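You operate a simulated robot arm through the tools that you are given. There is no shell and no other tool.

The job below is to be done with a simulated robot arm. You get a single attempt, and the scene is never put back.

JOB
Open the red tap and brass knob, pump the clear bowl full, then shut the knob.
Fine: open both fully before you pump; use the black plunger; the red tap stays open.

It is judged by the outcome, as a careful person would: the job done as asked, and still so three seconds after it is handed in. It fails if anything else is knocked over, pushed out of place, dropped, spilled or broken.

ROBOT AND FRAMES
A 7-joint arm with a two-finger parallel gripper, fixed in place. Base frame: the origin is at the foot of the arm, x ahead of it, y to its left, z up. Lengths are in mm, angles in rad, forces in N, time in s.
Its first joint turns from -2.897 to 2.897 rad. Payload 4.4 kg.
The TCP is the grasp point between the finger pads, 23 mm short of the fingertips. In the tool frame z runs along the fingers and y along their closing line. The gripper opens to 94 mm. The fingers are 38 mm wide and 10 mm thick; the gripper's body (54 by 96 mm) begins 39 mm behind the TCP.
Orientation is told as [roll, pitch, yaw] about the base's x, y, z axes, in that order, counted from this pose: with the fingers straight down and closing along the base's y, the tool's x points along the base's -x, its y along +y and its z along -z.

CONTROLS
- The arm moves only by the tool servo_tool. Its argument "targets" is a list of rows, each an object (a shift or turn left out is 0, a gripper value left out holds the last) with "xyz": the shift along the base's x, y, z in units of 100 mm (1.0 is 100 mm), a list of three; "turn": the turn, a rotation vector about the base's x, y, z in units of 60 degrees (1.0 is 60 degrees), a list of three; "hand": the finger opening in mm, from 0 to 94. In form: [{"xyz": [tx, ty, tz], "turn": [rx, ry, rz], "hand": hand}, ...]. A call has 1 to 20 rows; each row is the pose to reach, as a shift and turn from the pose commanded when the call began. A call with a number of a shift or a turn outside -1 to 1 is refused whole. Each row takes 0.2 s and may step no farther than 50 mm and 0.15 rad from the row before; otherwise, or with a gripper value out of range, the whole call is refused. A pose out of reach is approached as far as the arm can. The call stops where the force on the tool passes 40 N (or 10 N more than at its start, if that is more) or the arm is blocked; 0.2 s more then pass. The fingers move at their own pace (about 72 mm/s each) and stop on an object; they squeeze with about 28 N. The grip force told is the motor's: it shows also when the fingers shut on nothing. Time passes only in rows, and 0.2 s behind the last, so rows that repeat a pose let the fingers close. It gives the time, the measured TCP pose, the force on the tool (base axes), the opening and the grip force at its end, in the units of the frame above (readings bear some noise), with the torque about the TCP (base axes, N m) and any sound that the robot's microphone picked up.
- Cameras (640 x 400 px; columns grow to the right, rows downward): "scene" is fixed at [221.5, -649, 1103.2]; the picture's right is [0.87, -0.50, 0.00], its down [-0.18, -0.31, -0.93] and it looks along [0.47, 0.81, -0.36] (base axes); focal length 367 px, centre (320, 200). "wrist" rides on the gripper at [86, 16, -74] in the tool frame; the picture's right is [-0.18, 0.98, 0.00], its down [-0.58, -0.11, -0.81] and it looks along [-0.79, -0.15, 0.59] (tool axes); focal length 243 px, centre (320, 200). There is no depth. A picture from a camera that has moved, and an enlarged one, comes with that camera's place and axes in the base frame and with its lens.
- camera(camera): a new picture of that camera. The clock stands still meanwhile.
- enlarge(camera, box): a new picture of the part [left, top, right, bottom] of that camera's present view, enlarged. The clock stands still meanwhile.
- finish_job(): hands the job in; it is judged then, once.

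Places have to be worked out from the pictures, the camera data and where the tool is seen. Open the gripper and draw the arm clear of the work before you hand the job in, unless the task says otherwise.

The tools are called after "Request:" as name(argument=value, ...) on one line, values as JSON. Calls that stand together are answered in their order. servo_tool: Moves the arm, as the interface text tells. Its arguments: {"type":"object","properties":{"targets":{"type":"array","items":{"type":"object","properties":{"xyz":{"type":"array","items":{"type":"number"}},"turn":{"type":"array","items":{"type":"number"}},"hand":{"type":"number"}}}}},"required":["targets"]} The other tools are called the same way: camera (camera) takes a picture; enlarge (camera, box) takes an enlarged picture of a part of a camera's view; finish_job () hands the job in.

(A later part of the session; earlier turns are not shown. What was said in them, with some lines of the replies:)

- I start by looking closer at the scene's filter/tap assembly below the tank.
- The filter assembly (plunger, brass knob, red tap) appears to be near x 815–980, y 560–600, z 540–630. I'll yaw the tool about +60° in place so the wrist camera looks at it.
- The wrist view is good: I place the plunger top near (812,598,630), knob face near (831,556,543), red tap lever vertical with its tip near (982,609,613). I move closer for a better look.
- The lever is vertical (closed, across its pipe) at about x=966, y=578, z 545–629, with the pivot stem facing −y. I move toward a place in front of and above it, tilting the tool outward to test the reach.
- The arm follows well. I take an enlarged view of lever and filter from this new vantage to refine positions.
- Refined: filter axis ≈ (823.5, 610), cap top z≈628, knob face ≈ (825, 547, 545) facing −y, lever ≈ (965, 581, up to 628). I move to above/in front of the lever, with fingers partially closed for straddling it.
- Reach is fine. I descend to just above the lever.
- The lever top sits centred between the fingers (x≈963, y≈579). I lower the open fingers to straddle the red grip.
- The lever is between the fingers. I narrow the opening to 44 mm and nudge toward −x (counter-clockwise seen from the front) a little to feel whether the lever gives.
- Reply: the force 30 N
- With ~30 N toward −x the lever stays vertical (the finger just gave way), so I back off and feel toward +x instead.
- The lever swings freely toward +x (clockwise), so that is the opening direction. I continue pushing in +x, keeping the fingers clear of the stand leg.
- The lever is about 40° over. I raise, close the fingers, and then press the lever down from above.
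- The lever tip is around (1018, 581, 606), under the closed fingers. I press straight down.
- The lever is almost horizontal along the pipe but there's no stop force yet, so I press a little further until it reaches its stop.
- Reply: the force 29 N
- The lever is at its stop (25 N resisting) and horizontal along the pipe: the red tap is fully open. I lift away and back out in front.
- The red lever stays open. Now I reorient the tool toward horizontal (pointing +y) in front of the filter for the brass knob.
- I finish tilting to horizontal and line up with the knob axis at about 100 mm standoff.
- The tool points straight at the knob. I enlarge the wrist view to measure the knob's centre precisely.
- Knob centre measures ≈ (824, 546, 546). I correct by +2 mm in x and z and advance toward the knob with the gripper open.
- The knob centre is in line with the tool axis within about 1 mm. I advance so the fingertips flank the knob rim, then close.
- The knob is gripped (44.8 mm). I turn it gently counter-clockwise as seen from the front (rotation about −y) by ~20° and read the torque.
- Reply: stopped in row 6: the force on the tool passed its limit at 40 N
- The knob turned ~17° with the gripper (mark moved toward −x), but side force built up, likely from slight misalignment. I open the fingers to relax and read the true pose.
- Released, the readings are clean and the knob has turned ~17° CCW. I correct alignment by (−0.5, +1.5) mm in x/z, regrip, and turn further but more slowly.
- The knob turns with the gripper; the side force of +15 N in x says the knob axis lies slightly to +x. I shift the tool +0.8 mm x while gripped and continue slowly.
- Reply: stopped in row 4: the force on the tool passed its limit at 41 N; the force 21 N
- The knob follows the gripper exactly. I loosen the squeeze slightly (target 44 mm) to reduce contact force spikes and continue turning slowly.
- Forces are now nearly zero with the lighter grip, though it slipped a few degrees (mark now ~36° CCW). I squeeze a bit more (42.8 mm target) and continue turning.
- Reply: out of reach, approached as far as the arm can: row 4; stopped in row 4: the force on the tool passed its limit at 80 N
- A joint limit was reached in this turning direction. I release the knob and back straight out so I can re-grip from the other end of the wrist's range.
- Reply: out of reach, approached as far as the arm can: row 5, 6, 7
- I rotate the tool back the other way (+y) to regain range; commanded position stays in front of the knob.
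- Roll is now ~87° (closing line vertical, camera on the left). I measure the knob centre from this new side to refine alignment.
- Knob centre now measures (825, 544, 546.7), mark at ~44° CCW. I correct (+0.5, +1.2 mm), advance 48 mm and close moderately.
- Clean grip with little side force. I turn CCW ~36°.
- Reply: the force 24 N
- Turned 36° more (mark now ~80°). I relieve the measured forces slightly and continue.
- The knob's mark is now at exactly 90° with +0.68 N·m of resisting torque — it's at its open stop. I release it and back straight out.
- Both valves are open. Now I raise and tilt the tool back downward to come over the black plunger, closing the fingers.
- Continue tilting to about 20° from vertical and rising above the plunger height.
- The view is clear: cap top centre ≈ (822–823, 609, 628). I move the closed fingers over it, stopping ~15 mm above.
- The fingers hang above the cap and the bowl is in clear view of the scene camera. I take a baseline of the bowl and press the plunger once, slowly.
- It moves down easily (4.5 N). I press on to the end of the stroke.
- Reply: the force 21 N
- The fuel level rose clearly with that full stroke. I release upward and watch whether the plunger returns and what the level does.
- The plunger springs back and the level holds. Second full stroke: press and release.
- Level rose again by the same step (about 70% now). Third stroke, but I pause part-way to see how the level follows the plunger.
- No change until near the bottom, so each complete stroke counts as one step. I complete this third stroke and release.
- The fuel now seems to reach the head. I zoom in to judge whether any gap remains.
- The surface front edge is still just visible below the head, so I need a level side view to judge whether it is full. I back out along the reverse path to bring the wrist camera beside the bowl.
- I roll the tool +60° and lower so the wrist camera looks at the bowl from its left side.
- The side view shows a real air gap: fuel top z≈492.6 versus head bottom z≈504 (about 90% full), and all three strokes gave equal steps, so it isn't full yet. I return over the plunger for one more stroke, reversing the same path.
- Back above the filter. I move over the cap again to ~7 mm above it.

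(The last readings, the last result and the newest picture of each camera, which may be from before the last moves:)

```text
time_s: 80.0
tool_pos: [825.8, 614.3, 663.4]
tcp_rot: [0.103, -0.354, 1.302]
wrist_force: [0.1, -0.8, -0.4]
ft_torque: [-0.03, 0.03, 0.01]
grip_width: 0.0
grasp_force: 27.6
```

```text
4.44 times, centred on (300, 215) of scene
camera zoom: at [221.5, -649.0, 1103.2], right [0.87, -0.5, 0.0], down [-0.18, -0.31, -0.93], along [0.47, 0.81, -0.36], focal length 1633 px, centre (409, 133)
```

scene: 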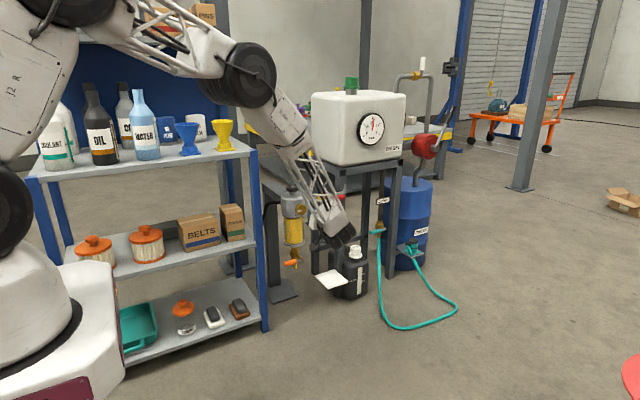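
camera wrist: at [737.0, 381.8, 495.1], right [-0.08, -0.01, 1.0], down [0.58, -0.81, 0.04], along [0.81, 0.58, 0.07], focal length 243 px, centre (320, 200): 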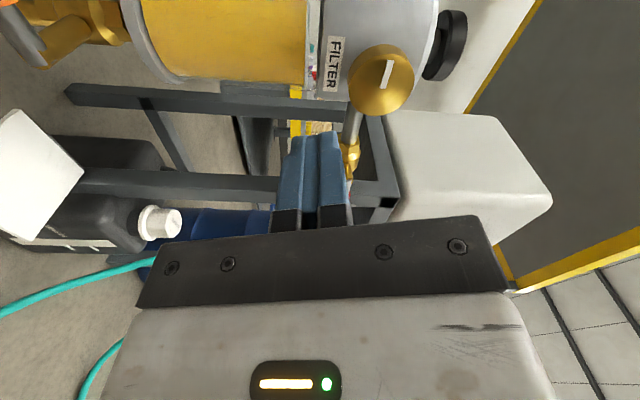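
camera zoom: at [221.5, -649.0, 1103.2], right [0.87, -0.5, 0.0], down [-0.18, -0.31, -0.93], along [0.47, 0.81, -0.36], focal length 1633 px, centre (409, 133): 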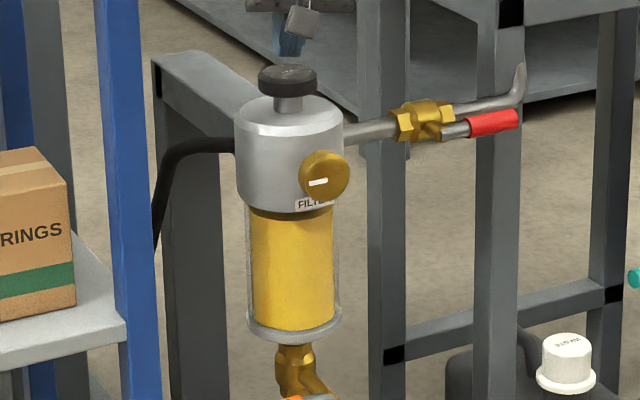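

I press gradually, stopping just short of the full stroke first to check the level.

Request:
servo_tool(targets=[{"xyz": [0, 0, -0.06]}, {"xyz": [0, 0, -0.12]}, {"xyz": [0, 0, -0.18]}, {"xyz": [0, 0, -0.23]}, {"xyz": [0, 0, -0.26]}, {"xyz": [0, 0, -0.26]}])

Request:
enlarge(camera="scene", box=[278, 205, 310, 225])

```text
time_s: 81.5
tool_pos: [825.1, 615.2, 637.8]
tcp_rot: [0.1, -0.355, 1.299]
wrist_force: [1.2, -2.1, 5.3]
ft_torque: [-0.11, -0.05, -0.03]
grip_width: 0.2
grasp_force: 28.4
```

```text
16.00 times, centred on (294, 215) of scene
camera zoom: at [221.5, -649.0, 1103.2], right [0.87, -0.5, 0.0], down [-0.18, -0.31, -0.93], along [0.47, 0.81, -0.36], focal length 5878 px, centre (736, -40)
```

zoom: 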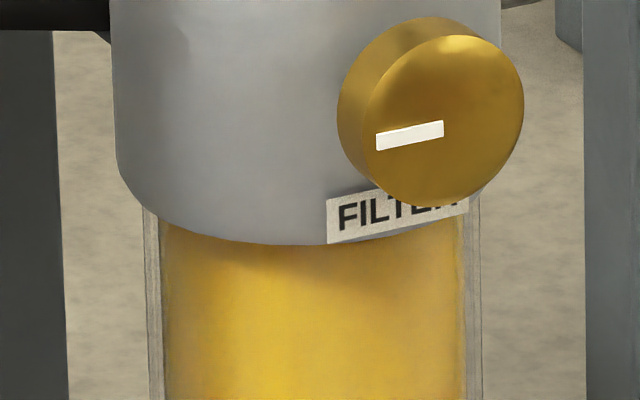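

The dark surface band is gone — fuel now reaches the head, so the bowl is full. I release the plunger without pressing further.

Request:
servo_tool(targets=[{"xyz": [0, 0, 0.1]}, {"xyz": [0, 0, 0.2]}, {"xyz": [0, 0, 0.4]}, {"xyz": [0, -0.1, 0.75]}, {"xyz": [0, -0.3, 0.9]}, {"xyz": [0, -0.3, 0.9]}])

Request:
enlarge(camera="scene", box=[270, 170, 330, 260])

Request:
enlarge(camera="scene", box=[278, 205, 310, 225])

Request:
camera(camera="scene")

```text
time_s: 82.8
tool_pos: [824.8, 583.2, 728.4]
tcp_rot: [0.103, -0.353, 1.3]
wrist_force: [-0.1, 1.0, 0.1]
ft_torque: [0.0, -0.02, 0.0]
grip_width: 0.0
grasp_force: 28.0
```

```text
4.44 times, centred on (300, 215) of scene
camera zoom: at [221.5, -649.0, 1103.2], right [0.87, -0.5, 0.0], down [-0.18, -0.31, -0.93], along [0.47, 0.81, -0.36], focal length 1633 px, centre (409, 133)
```

zoom: 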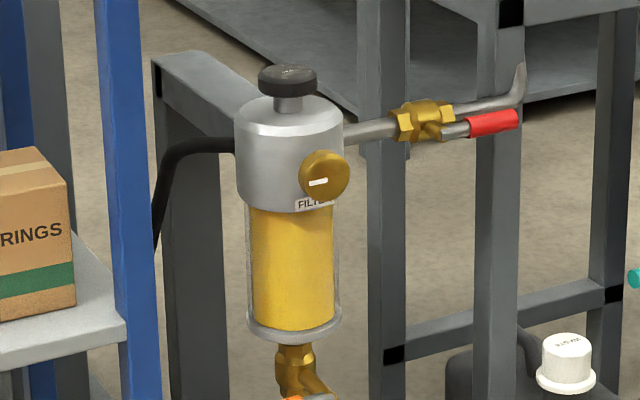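

```text
16.00 times, centred on (294, 215) of scene
camera zoom: at [221.5, -649.0, 1103.2], right [0.87, -0.5, 0.0], down [-0.18, -0.31, -0.93], along [0.47, 0.81, -0.36], focal length 5878 px, centre (736, -40)
```

zoom: 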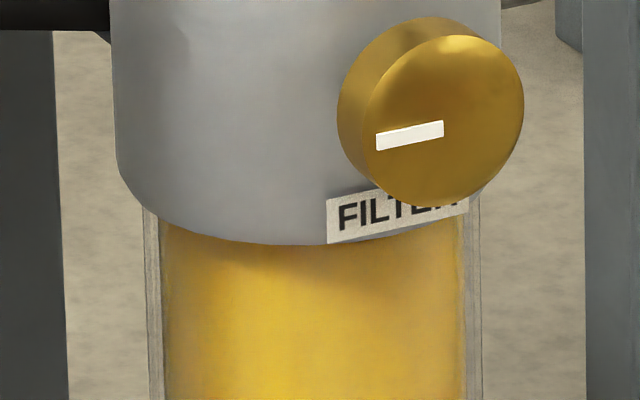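

```text
taken
```

scene: 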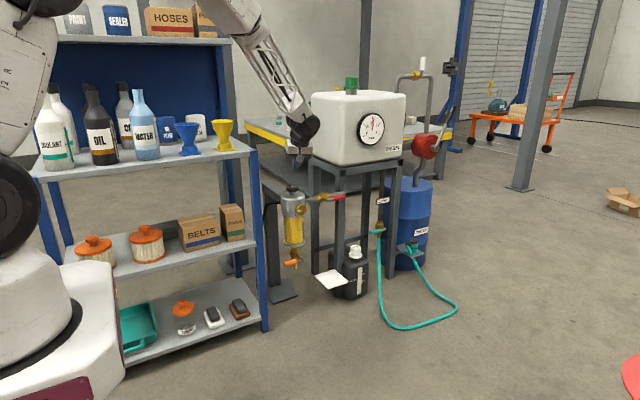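

Bowl is full, red tap open, knob still open, nothing spilled. Now I go back in front of the knob to shut it: back out and tilt to horizontal.

Request:
servo_tool(targets=[{"xyz": [0, -0.25, 0.0], "turn": [0.06, 0, 0]}, {"xyz": [0, -0.5, 0.0], "turn": [0.14, 0, 0]}, {"xyz": [0, -0.75, -0.1], "turn": [0.22, 0, 0]}, {"xyz": [0, -1.0, -0.2], "turn": [0.3, 0, 0]}, {"xyz": [0, -1.0, -0.35], "turn": [0.38, 0, 0]}, {"xyz": [0, -1.0, -0.5], "turn": [0.46, 0, 0]}, {"xyz": [0, -1.0, -0.65], "turn": [0.55, 0, 0]}, {"xyz": [0, -1.0, -0.65], "turn": [0.55, 0, 0]}])

Request:
servo_tool(targets=[{"xyz": [0, -0.1, -0.15], "turn": [0.08, 0, 0]}, {"xyz": [0, -0.2, -0.3], "turn": [0.16, 0, 0]}, {"xyz": [0, -0.3, -0.45], "turn": [0.24, 0, 0], "hand": 70}, {"xyz": [0, -0.4, -0.6], "turn": [0.32, 0, 0]}, {"xyz": [0, -0.4, -0.75], "turn": [0.4, 0, 0]}, {"xyz": [0, -0.4, -0.9], "turn": [0.48, 0, 0]}, {"xyz": [0, -0.4, -1.0], "turn": [0.56, 0, 0]}, {"xyz": [0, -0.4, -1.0], "turn": [0.6, 0, 0]}, {"xyz": [0, -0.4, -1.0], "turn": [0.6, 0, 0]}])

Request:
camera(camera="wrist")

```text
time_s: 84.7
tool_pos: [825.3, 485.8, 661.3]
tcp_rot: [0.339, -0.9, 1.155]
wrist_force: [0.8, -0.4, 0.5]
ft_torque: [-0.03, 0.0, 0.0]
grip_width: 0.0
grasp_force: 28.2
```

```text
time_s: 86.7
tool_pos: [824.1, 446.0, 562.8]
tcp_rot: [1.579, -1.318, -0.002]
wrist_force: [0.5, -0.1, -0.2]
ft_torque: [0.01, -0.03, -0.03]
grip_width: 69.9
grasp_force: 0.1
```

```text
taken
camera wrist: at [788.1, 371.3, 482.1], right [-0.91, -0.01, 0.42], down [0.26, -0.81, 0.53], along [0.34, 0.59, 0.73], focal length 243 px, centre (320, 200)
```

wrist: 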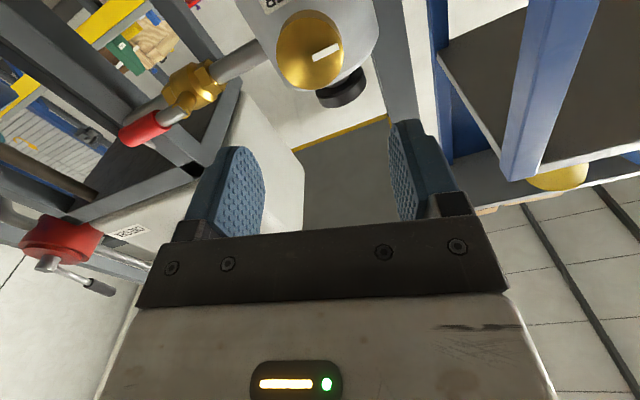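

Position is 15 mm above the knob axis and 90 mm back by dead reckoning. I lower and advance part way, then check alignment.

Request:
servo_tool(targets=[{"xyz": [0, 0, -0.08], "hand": 70}, {"xyz": [0, 0.1, -0.15]}, {"xyz": [0, 0.3, -0.15]}, {"xyz": [0, 0.5, -0.15]}, {"xyz": [0, 0.5, -0.15]}])

Request:
enlarge(camera="wrist", box=[250, 50, 410, 210])

```text
time_s: 87.8
tool_pos: [826.2, 495.2, 546.2]
tcp_rot: [1.576, -1.317, 0.0]
wrist_force: [-0.5, -0.6, -0.2]
ft_torque: [0.0, -0.03, -0.01]
grip_width: 70.0
grasp_force: 0.0
```

```text
2.50 times, centred on (330, 130) of wrist
camera zoom: at [787.8, 421.1, 467.2], right [-0.91, -0.01, 0.42], down [0.26, -0.81, 0.53], along [0.34, 0.59, 0.73], focal length 606 px, centre (295, 375)
```

zoom: 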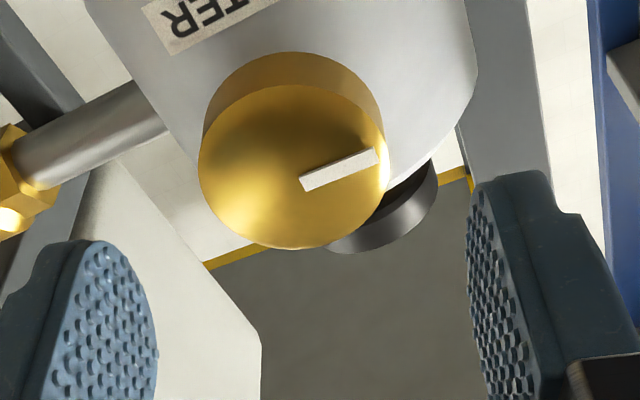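

Aligned as before. I advance 40 mm and grip the knob.

Request:
servo_tool(targets=[{"xyz": [0, 0.15, 0], "hand": 70}, {"xyz": [0, 0.3, 0], "hand": 70}, {"xyz": [0, 0.4, 0], "hand": 70}, {"xyz": [0, 0.4, 0], "hand": 50}, {"xyz": [0, 0.4, 0], "hand": 43.2}, {"xyz": [0, 0.4, 0], "hand": 43.2}, {"xyz": [0, 0.4, 0], "hand": 43.2}])

```text
time_s: 89.5
tool_pos: [825.3, 534.4, 548.0]
tcp_rot: [1.576, -1.318, -0.001]
wrist_force: [-5.2, 2.4, 1.5]
ft_torque: [0.0, 0.02, 0.0]
grip_width: 45.5
grasp_force: 2.8
```

The fingers have just reached the knob. I let them squeeze and turn clockwise (+y rotation) ~36°.

Request:
servo_tool(targets=[{"hand": 42.5}, {"hand": 42.5}, {"turn": [0, 0.04, 0]}, {"turn": [0, 0.08, 0]}, {"turn": [0, 0.12, 0]}, {"turn": [0, 0.16, 0]}, {"turn": [0, 0.2, 0]}, {"turn": [0, 0.24, 0]}, {"turn": [0, 0.28, 0]}, {"turn": [0, 0.32, 0]}, {"turn": [0, 0.36, 0]}, {"turn": [0, 0.4, 0]}, {"turn": [0, 0.44, 0]}, {"turn": [0, 0.48, 0]}, {"turn": [0, 0.52, 0]}, {"turn": [0, 0.56, 0]}, {"turn": [0, 0.6, 0]}, {"turn": [0, 0.6, 0]}])

Request:
enlarge(camera="wrist", box=[220, 90, 430, 230])

```text
time_s: 93.2
tool_pos: [824.9, 534.8, 546.8]
tcp_rot: [1.578, -0.687, 0.001]
wrist_force: [1.9, 3.9, -9.7]
ft_torque: [-0.19, 0.0, -0.13]
grip_width: 44.7
grasp_force: 44.8
```

```text
2.86 times, centred on (325, 160) of wrist
camera zoom: at [748.1, 461.0, 504.2], right [-0.48, -0.01, 0.88], down [0.52, -0.81, 0.28], along [0.7, 0.59, 0.39], focal length 693 px, centre (306, 314)
```

zoom: 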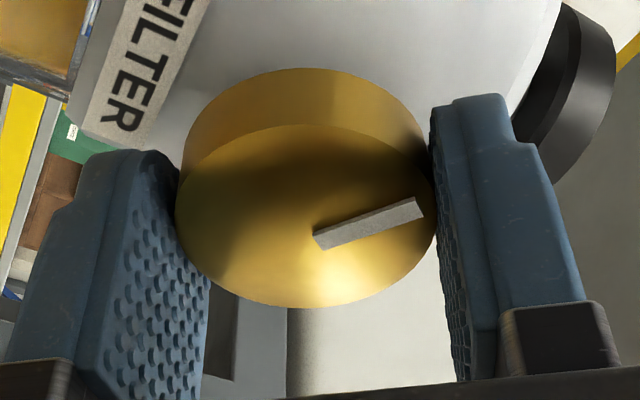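

The knob turned 36° clockwise with the hand. I continue another ~36°.

Request:
servo_tool(targets=[{"xyz": [0, 0.002, -0.003], "turn": [0, 0.04, 0]}, {"xyz": [0, 0.002, -0.003], "turn": [0, 0.08, 0]}, {"xyz": [0, 0.002, -0.003], "turn": [0, 0.12, 0]}, {"xyz": [0, 0.002, -0.003], "turn": [0, 0.16, 0]}, {"xyz": [0, 0.002, -0.003], "turn": [0, 0.2, 0]}, {"xyz": [0, 0.002, -0.003], "turn": [0, 0.24, 0]}, {"xyz": [0, 0.002, -0.003], "turn": [0, 0.28, 0]}, {"xyz": [0, 0.002, -0.003], "turn": [0, 0.32, 0]}, {"xyz": [0, 0.002, -0.003], "turn": [0, 0.36, 0]}, {"xyz": [0, 0.002, -0.003], "turn": [0, 0.4, 0]}, {"xyz": [0, 0.002, -0.003], "turn": [0, 0.44, 0]}, {"xyz": [0, 0.002, -0.003], "turn": [0, 0.48, 0]}, {"xyz": [0, 0.002, -0.003], "turn": [0, 0.52, 0]}, {"xyz": [0, 0.002, -0.003], "turn": [0, 0.56, 0]}, {"xyz": [0, 0.002, -0.003], "turn": [0, 0.6, 0]}, {"xyz": [0, 0.002, -0.003], "turn": [0, 0.6, 0]}])

Request:
enlarge(camera="wrist", box=[220, 90, 430, 230])

```text
time_s: 96.7
tool_pos: [825.5, 534.9, 547.2]
tcp_rot: [1.577, -0.058, 0.001]
wrist_force: [0.8, -10.3, -9.9]
ft_torque: [-0.26, 0.02, -0.31]
grip_width: 44.9
grasp_force: 45.4
```

```text
2.86 times, centred on (325, 160) of wrist
camera zoom: at [737.6, 461.1, 557.4], right [0.12, -0.01, 0.99], down [0.59, -0.81, -0.08], along [0.8, 0.59, -0.1], focal length 693 px, centre (306, 314)
```

zoom: 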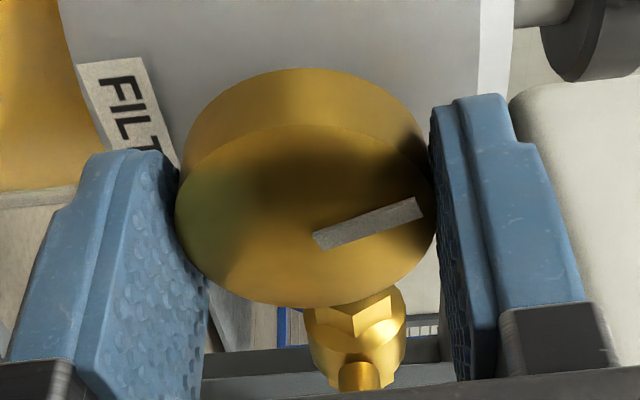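

72° done; ~18° left to the closed stop. I continue slowly past it to feel the stop.

Request:
servo_tool(targets=[{"xyz": [0, -0.003, -0.003], "turn": [0, 0.04, 0]}, {"xyz": [0, -0.003, -0.003], "turn": [0, 0.08, 0]}, {"xyz": [0, -0.003, -0.003], "turn": [0, 0.12, 0]}, {"xyz": [0, -0.003, -0.003], "turn": [0, 0.16, 0]}, {"xyz": [0, -0.003, -0.003], "turn": [0, 0.2, 0]}, {"xyz": [0, -0.003, -0.003], "turn": [0, 0.24, 0]}, {"xyz": [0, -0.003, -0.003], "turn": [0, 0.28, 0]}, {"xyz": [0, -0.003, -0.003], "turn": [0, 0.32, 0]}, {"xyz": [0, -0.003, -0.003], "turn": [0, 0.36, 0]}, {"xyz": [0, -0.003, -0.003], "turn": [0, 0.39, 0]}, {"xyz": [0, -0.003, -0.003], "turn": [0, 0.39, 0]}])

Request:
enlarge(camera="wrist", box=[220, 90, 430, 230])

```text
time_s: 99.0
tool_pos: [825.2, 534.7, 546.1]
tcp_rot: [1.578, 0.348, 0.001]
wrist_force: [4.7, 7.8, -8.6]
ft_torque: [-0.59, -0.7, -0.28]
grip_width: 44.8
grasp_force: 45.2
```

```text
2.86 times, centred on (325, 160) of wrist
camera zoom: at [749.3, 461.1, 590.9], right [0.51, -0.01, 0.86], down [0.51, -0.81, -0.31], along [0.7, 0.59, -0.41], focal length 693 px, centre (306, 314)
```

zoom: 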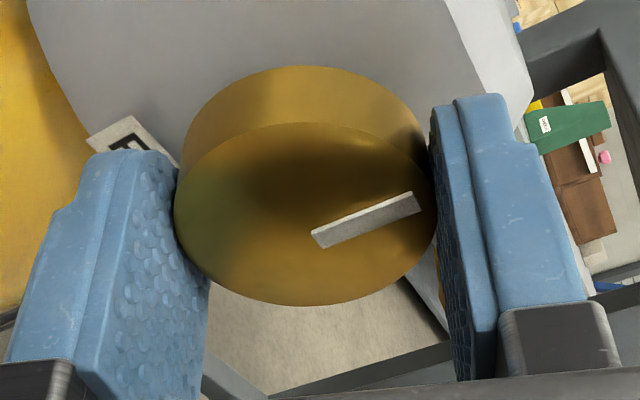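

Torque of −0.7 N·m shows the closed stop is reached. I release and back out to verify the mark.

Request:
servo_tool(targets=[{"hand": 55}, {"hand": 70}, {"hand": 70}, {"xyz": [0, -0.15, 0], "hand": 70}, {"xyz": [0, -0.4, 0], "hand": 70}, {"xyz": [0, -0.7, 0.0], "hand": 70}, {"xyz": [0, -0.9, 0.0], "hand": 70}, {"xyz": [0, -0.9, 0.0], "hand": 70}])

Request:
camera(camera="wrist")

Request:
camera(camera="scene")

```text
time_s: 100.8
tool_pos: [825.1, 444.0, 546.6]
tcp_rot: [1.579, 0.347, 0.001]
wrist_force: [-0.5, -0.3, -0.5]
ft_torque: [0.01, 0.01, 0.03]
grip_width: 70.0
grasp_force: 0.1
```

```text
taken
camera wrist: at [748.1, 370.4, 590.5], right [0.51, -0.01, 0.86], down [0.51, -0.81, -0.31], along [0.7, 0.59, -0.41], focal length 243 px, centre (320, 200)
```

wrist: 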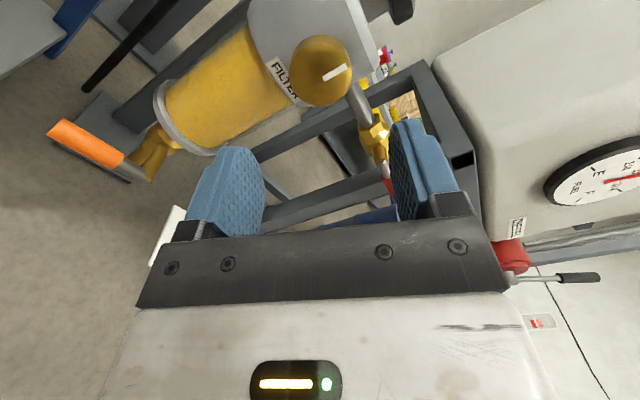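

```text
taken
```

scene: 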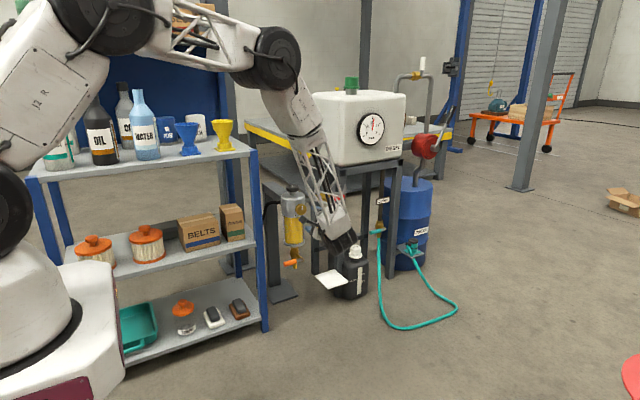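

Request:
enlarge(camera="wrist", box=[240, 0, 400, 120])

Request:
enlarge(camera="scene", box=[270, 170, 350, 260])

```text
3.33 times, centred on (320, 60) of wrist
camera zoom: at [748.1, 370.4, 590.5], right [0.51, -0.01, 0.86], down [0.51, -0.81, -0.31], along [0.7, 0.59, -0.41], focal length 809 px, centre (320, 667)
```

zoom: 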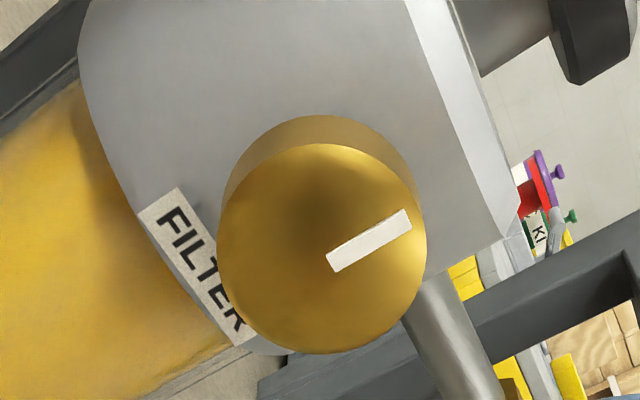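

```text
4.44 times, centred on (310, 215) of scene
camera zoom: at [221.5, -649.0, 1103.2], right [0.87, -0.5, 0.0], down [-0.18, -0.31, -0.93], along [0.47, 0.81, -0.36], focal length 1633 px, centre (364, 133)
```

zoom: 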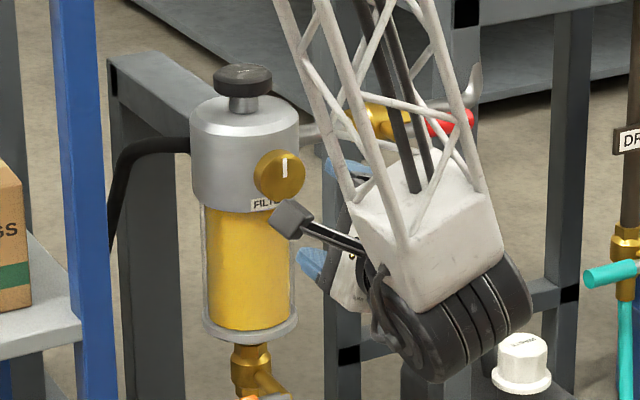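

The mark points straight up (closed) and the fuel fills the bowl right to the head. I open the gripper fully and draw the arm well clear.

Request:
servo_tool(targets=[{"xyz": [-0.1, -0.3, 0.0], "hand": 94}, {"xyz": [-0.2, -0.6, 0.1], "hand": 94}, {"xyz": [-0.3, -0.9, 0.3], "hand": 94}, {"xyz": [-0.4, -1.0, 0.55], "hand": 94}, {"xyz": [-0.5, -1.0, 0.8], "hand": 94}, {"xyz": [-0.6, -1.0, 1.0], "hand": 94}, {"xyz": [-0.6, -1.0, 1.0], "hand": 94}])

Request:
camera(camera="scene")

Request:
enlarge(camera="scene", box=[260, 160, 400, 300])

```text
time_s: 102.5
tool_pos: [764.7, 344.8, 648.8]
tcp_rot: [1.58, 0.348, 0.001]
wrist_force: [-0.2, 0.4, -0.5]
ft_torque: [-0.04, -0.02, 0.01]
grip_width: 94.0
grasp_force: 0.1
```

```text
taken
```

scene: 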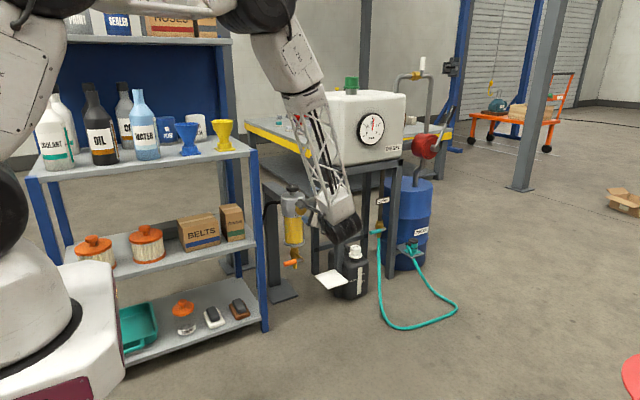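

```text
2.86 times, centred on (330, 230) of scene
camera zoom: at [221.5, -649.0, 1103.2], right [0.87, -0.5, 0.0], down [-0.18, -0.31, -0.93], along [0.47, 0.81, -0.36], focal length 1050 px, centre (291, 114)
```

zoom: 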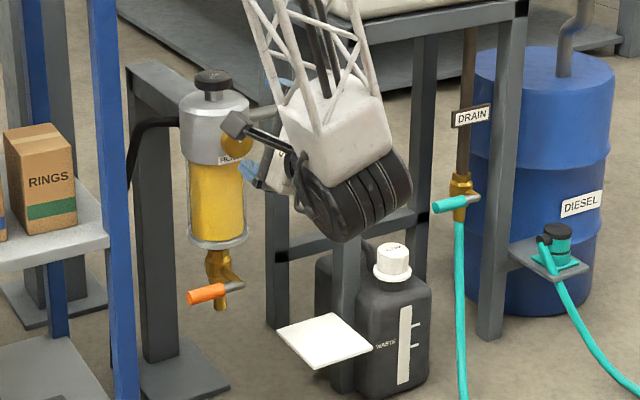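

I lift further so the scene camera can see the tap and knob unobstructed for a final check.

Request:
servo_tool(targets=[{"xyz": [0, -0.2, 0.3]}, {"xyz": [0, -0.4, 0.6]}, {"xyz": [0, -0.6, 0.9]}, {"xyz": [-0.2, -0.8, 1.0]}, {"xyz": [-0.5, -1.0, 1.0]}, {"xyz": [-0.5, -1.0, 1.0]}])

Request:
enlarge(camera="scene", box=[260, 160, 400, 300])

Request:
enlarge(camera="scene", box=[270, 170, 350, 260])

Request:
camera(camera="scene")

```text
time_s: 103.8
tool_pos: [716.0, 244.5, 747.2]
tcp_rot: [1.577, 0.346, 0.001]
wrist_force: [-0.3, -0.2, 0.8]
ft_torque: [-0.01, 0.02, -0.01]
grip_width: 94.1
grasp_force: 0.1
```

```text
2.86 times, centred on (330, 230) of scene
camera zoom: at [221.5, -649.0, 1103.2], right [0.87, -0.5, 0.0], down [-0.18, -0.31, -0.93], along [0.47, 0.81, -0.36], focal length 1050 px, centre (291, 114)
```

zoom: 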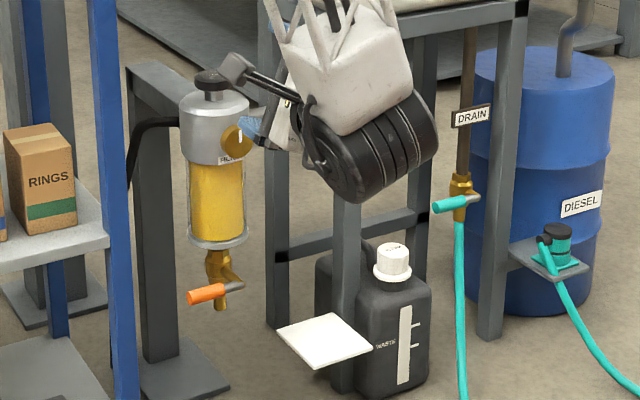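

```text
4.44 times, centred on (310, 215) of scene
camera zoom: at [221.5, -649.0, 1103.2], right [0.87, -0.5, 0.0], down [-0.18, -0.31, -0.93], along [0.47, 0.81, -0.36], focal length 1633 px, centre (364, 133)
```

zoom: 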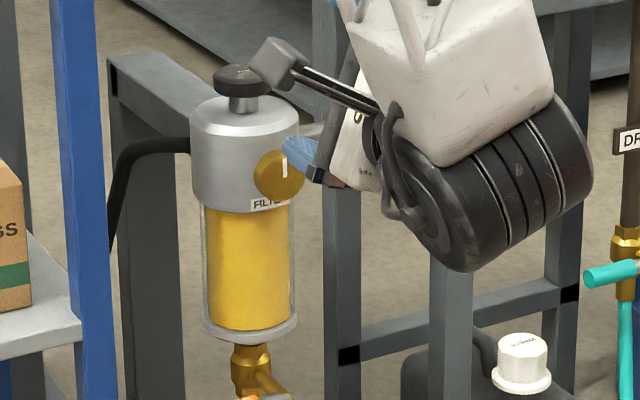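

```text
taken
```

scene: 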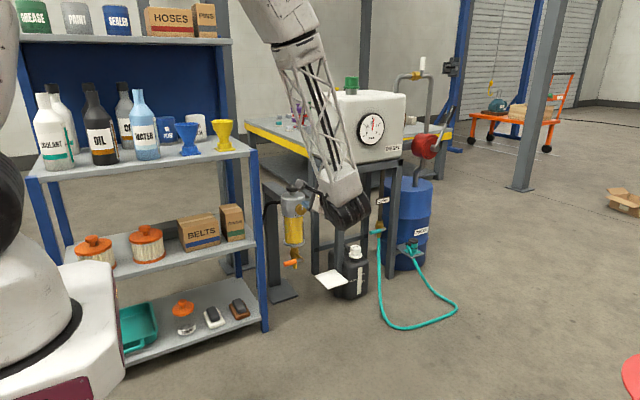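

Request:
servo_tool(targets=[{"xyz": [-0.2, 0, 0.3]}, {"xyz": [-0.4, 0, 0.6]}, {"xyz": [-0.7, 0, 0.9]}, {"xyz": [-1.0, 0, 1.0]}, {"xyz": [-1.0, 0, 1.0]}])

Request:
enlarge(camera="scene", box=[260, 160, 400, 300])

Request:
camera(camera="wrist")

```text
time_s: 105.0
tool_pos: [614.2, 245.7, 847.5]
tcp_rot: [1.575, 0.348, 0.001]
wrist_force: [-0.4, 1.0, 0.7]
ft_torque: [0.0, 0.05, 0.03]
grip_width: 93.9
grasp_force: 0.1
```

```text
2.86 times, centred on (330, 230) of scene
camera zoom: at [221.5, -649.0, 1103.2], right [0.87, -0.5, 0.0], down [-0.18, -0.31, -0.93], along [0.47, 0.81, -0.36], focal length 1050 px, centre (291, 114)
```

zoom: 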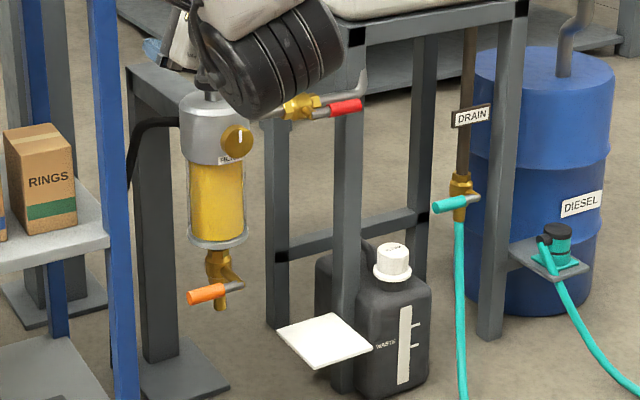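

```text
taken
camera wrist: at [538.1, 171.6, 891.3], right [0.51, -0.01, 0.86], down [0.51, -0.81, -0.31], along [0.7, 0.59, -0.41], focal length 243 px, centre (320, 200)
```

wrist: 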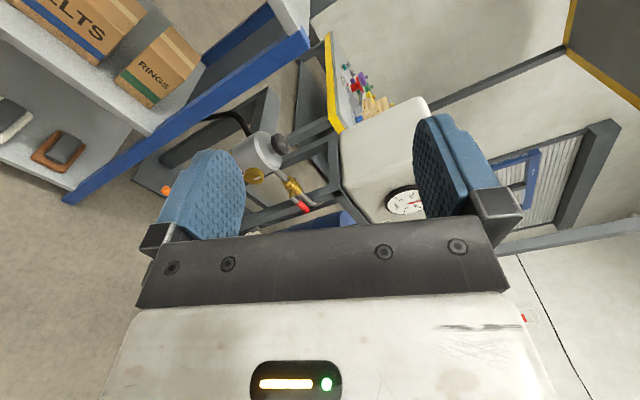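

Red tap still along its pipe (open), bowl full, nothing disturbed. One last close look at the knob mark and the bowl before handing in.

Request:
enlarge(camera="scene", box=[278, 185, 318, 215])

Request:
enlarge(camera="wrist", box=[220, 110, 340, 220])

```text
13.33 times, centred on (298, 200) of scene
camera zoom: at [221.5, -649.0, 1103.2], right [0.87, -0.5, 0.0], down [-0.18, -0.31, -0.93], along [0.47, 0.81, -0.36], focal length 4898 px, centre (613, 200)
```

zoom: 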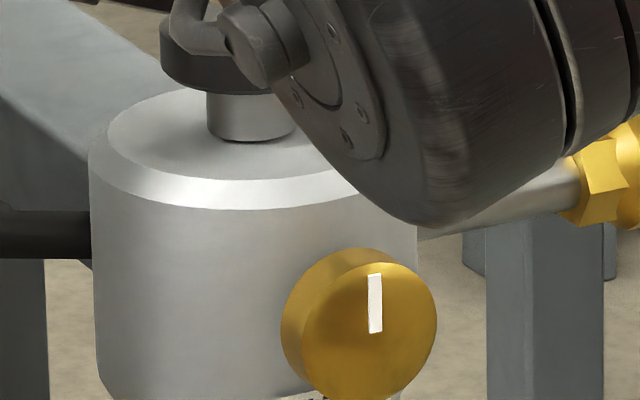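

```text
3.64 times, centred on (280, 165) of wrist
camera zoom: at [538.1, 171.6, 891.3], right [0.51, -0.01, 0.86], down [0.51, -0.81, -0.31], along [0.7, 0.59, -0.41], focal length 882 px, centre (466, 327)
```

zoom: 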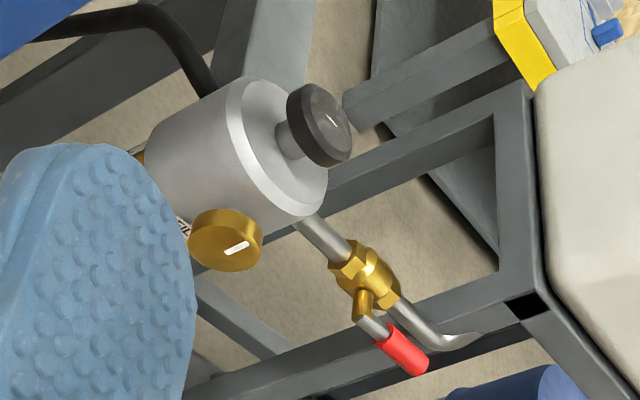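

The mark points straight up as at the start (shut), the tap lies along its pipe (open), the plunger is back up, the bowl is full, and the gripper is open and clear. I hand the job in.

Request:
finish_job()

```text
The job is handed in.
```

The job is done and handed in: the clear bowl is full, the brass knob is shut, and the red tap is still fully open.

- **Red tap:** I turned it to its stop, so it now lies along its pipe. It opens clockwise. A brief push the other way first met resistance, and I backed off.
- **Brass knob:** I opened it fully (90° counter-clockwise, to its stop) before pumping. Afterwards I turned it back until it met the closed stop, and its mark points straight up, as it did at the start.
- **Pumping:** It took four strokes of the black plunger. After three there was still an air gap of about 11 mm under the filter head, so I gave a fourth. The fuel then reached the head.
- **Around it:** The last pictures showed nothing spilled or moved. The plunger is back up, the gripper is open, and the arm is clear.
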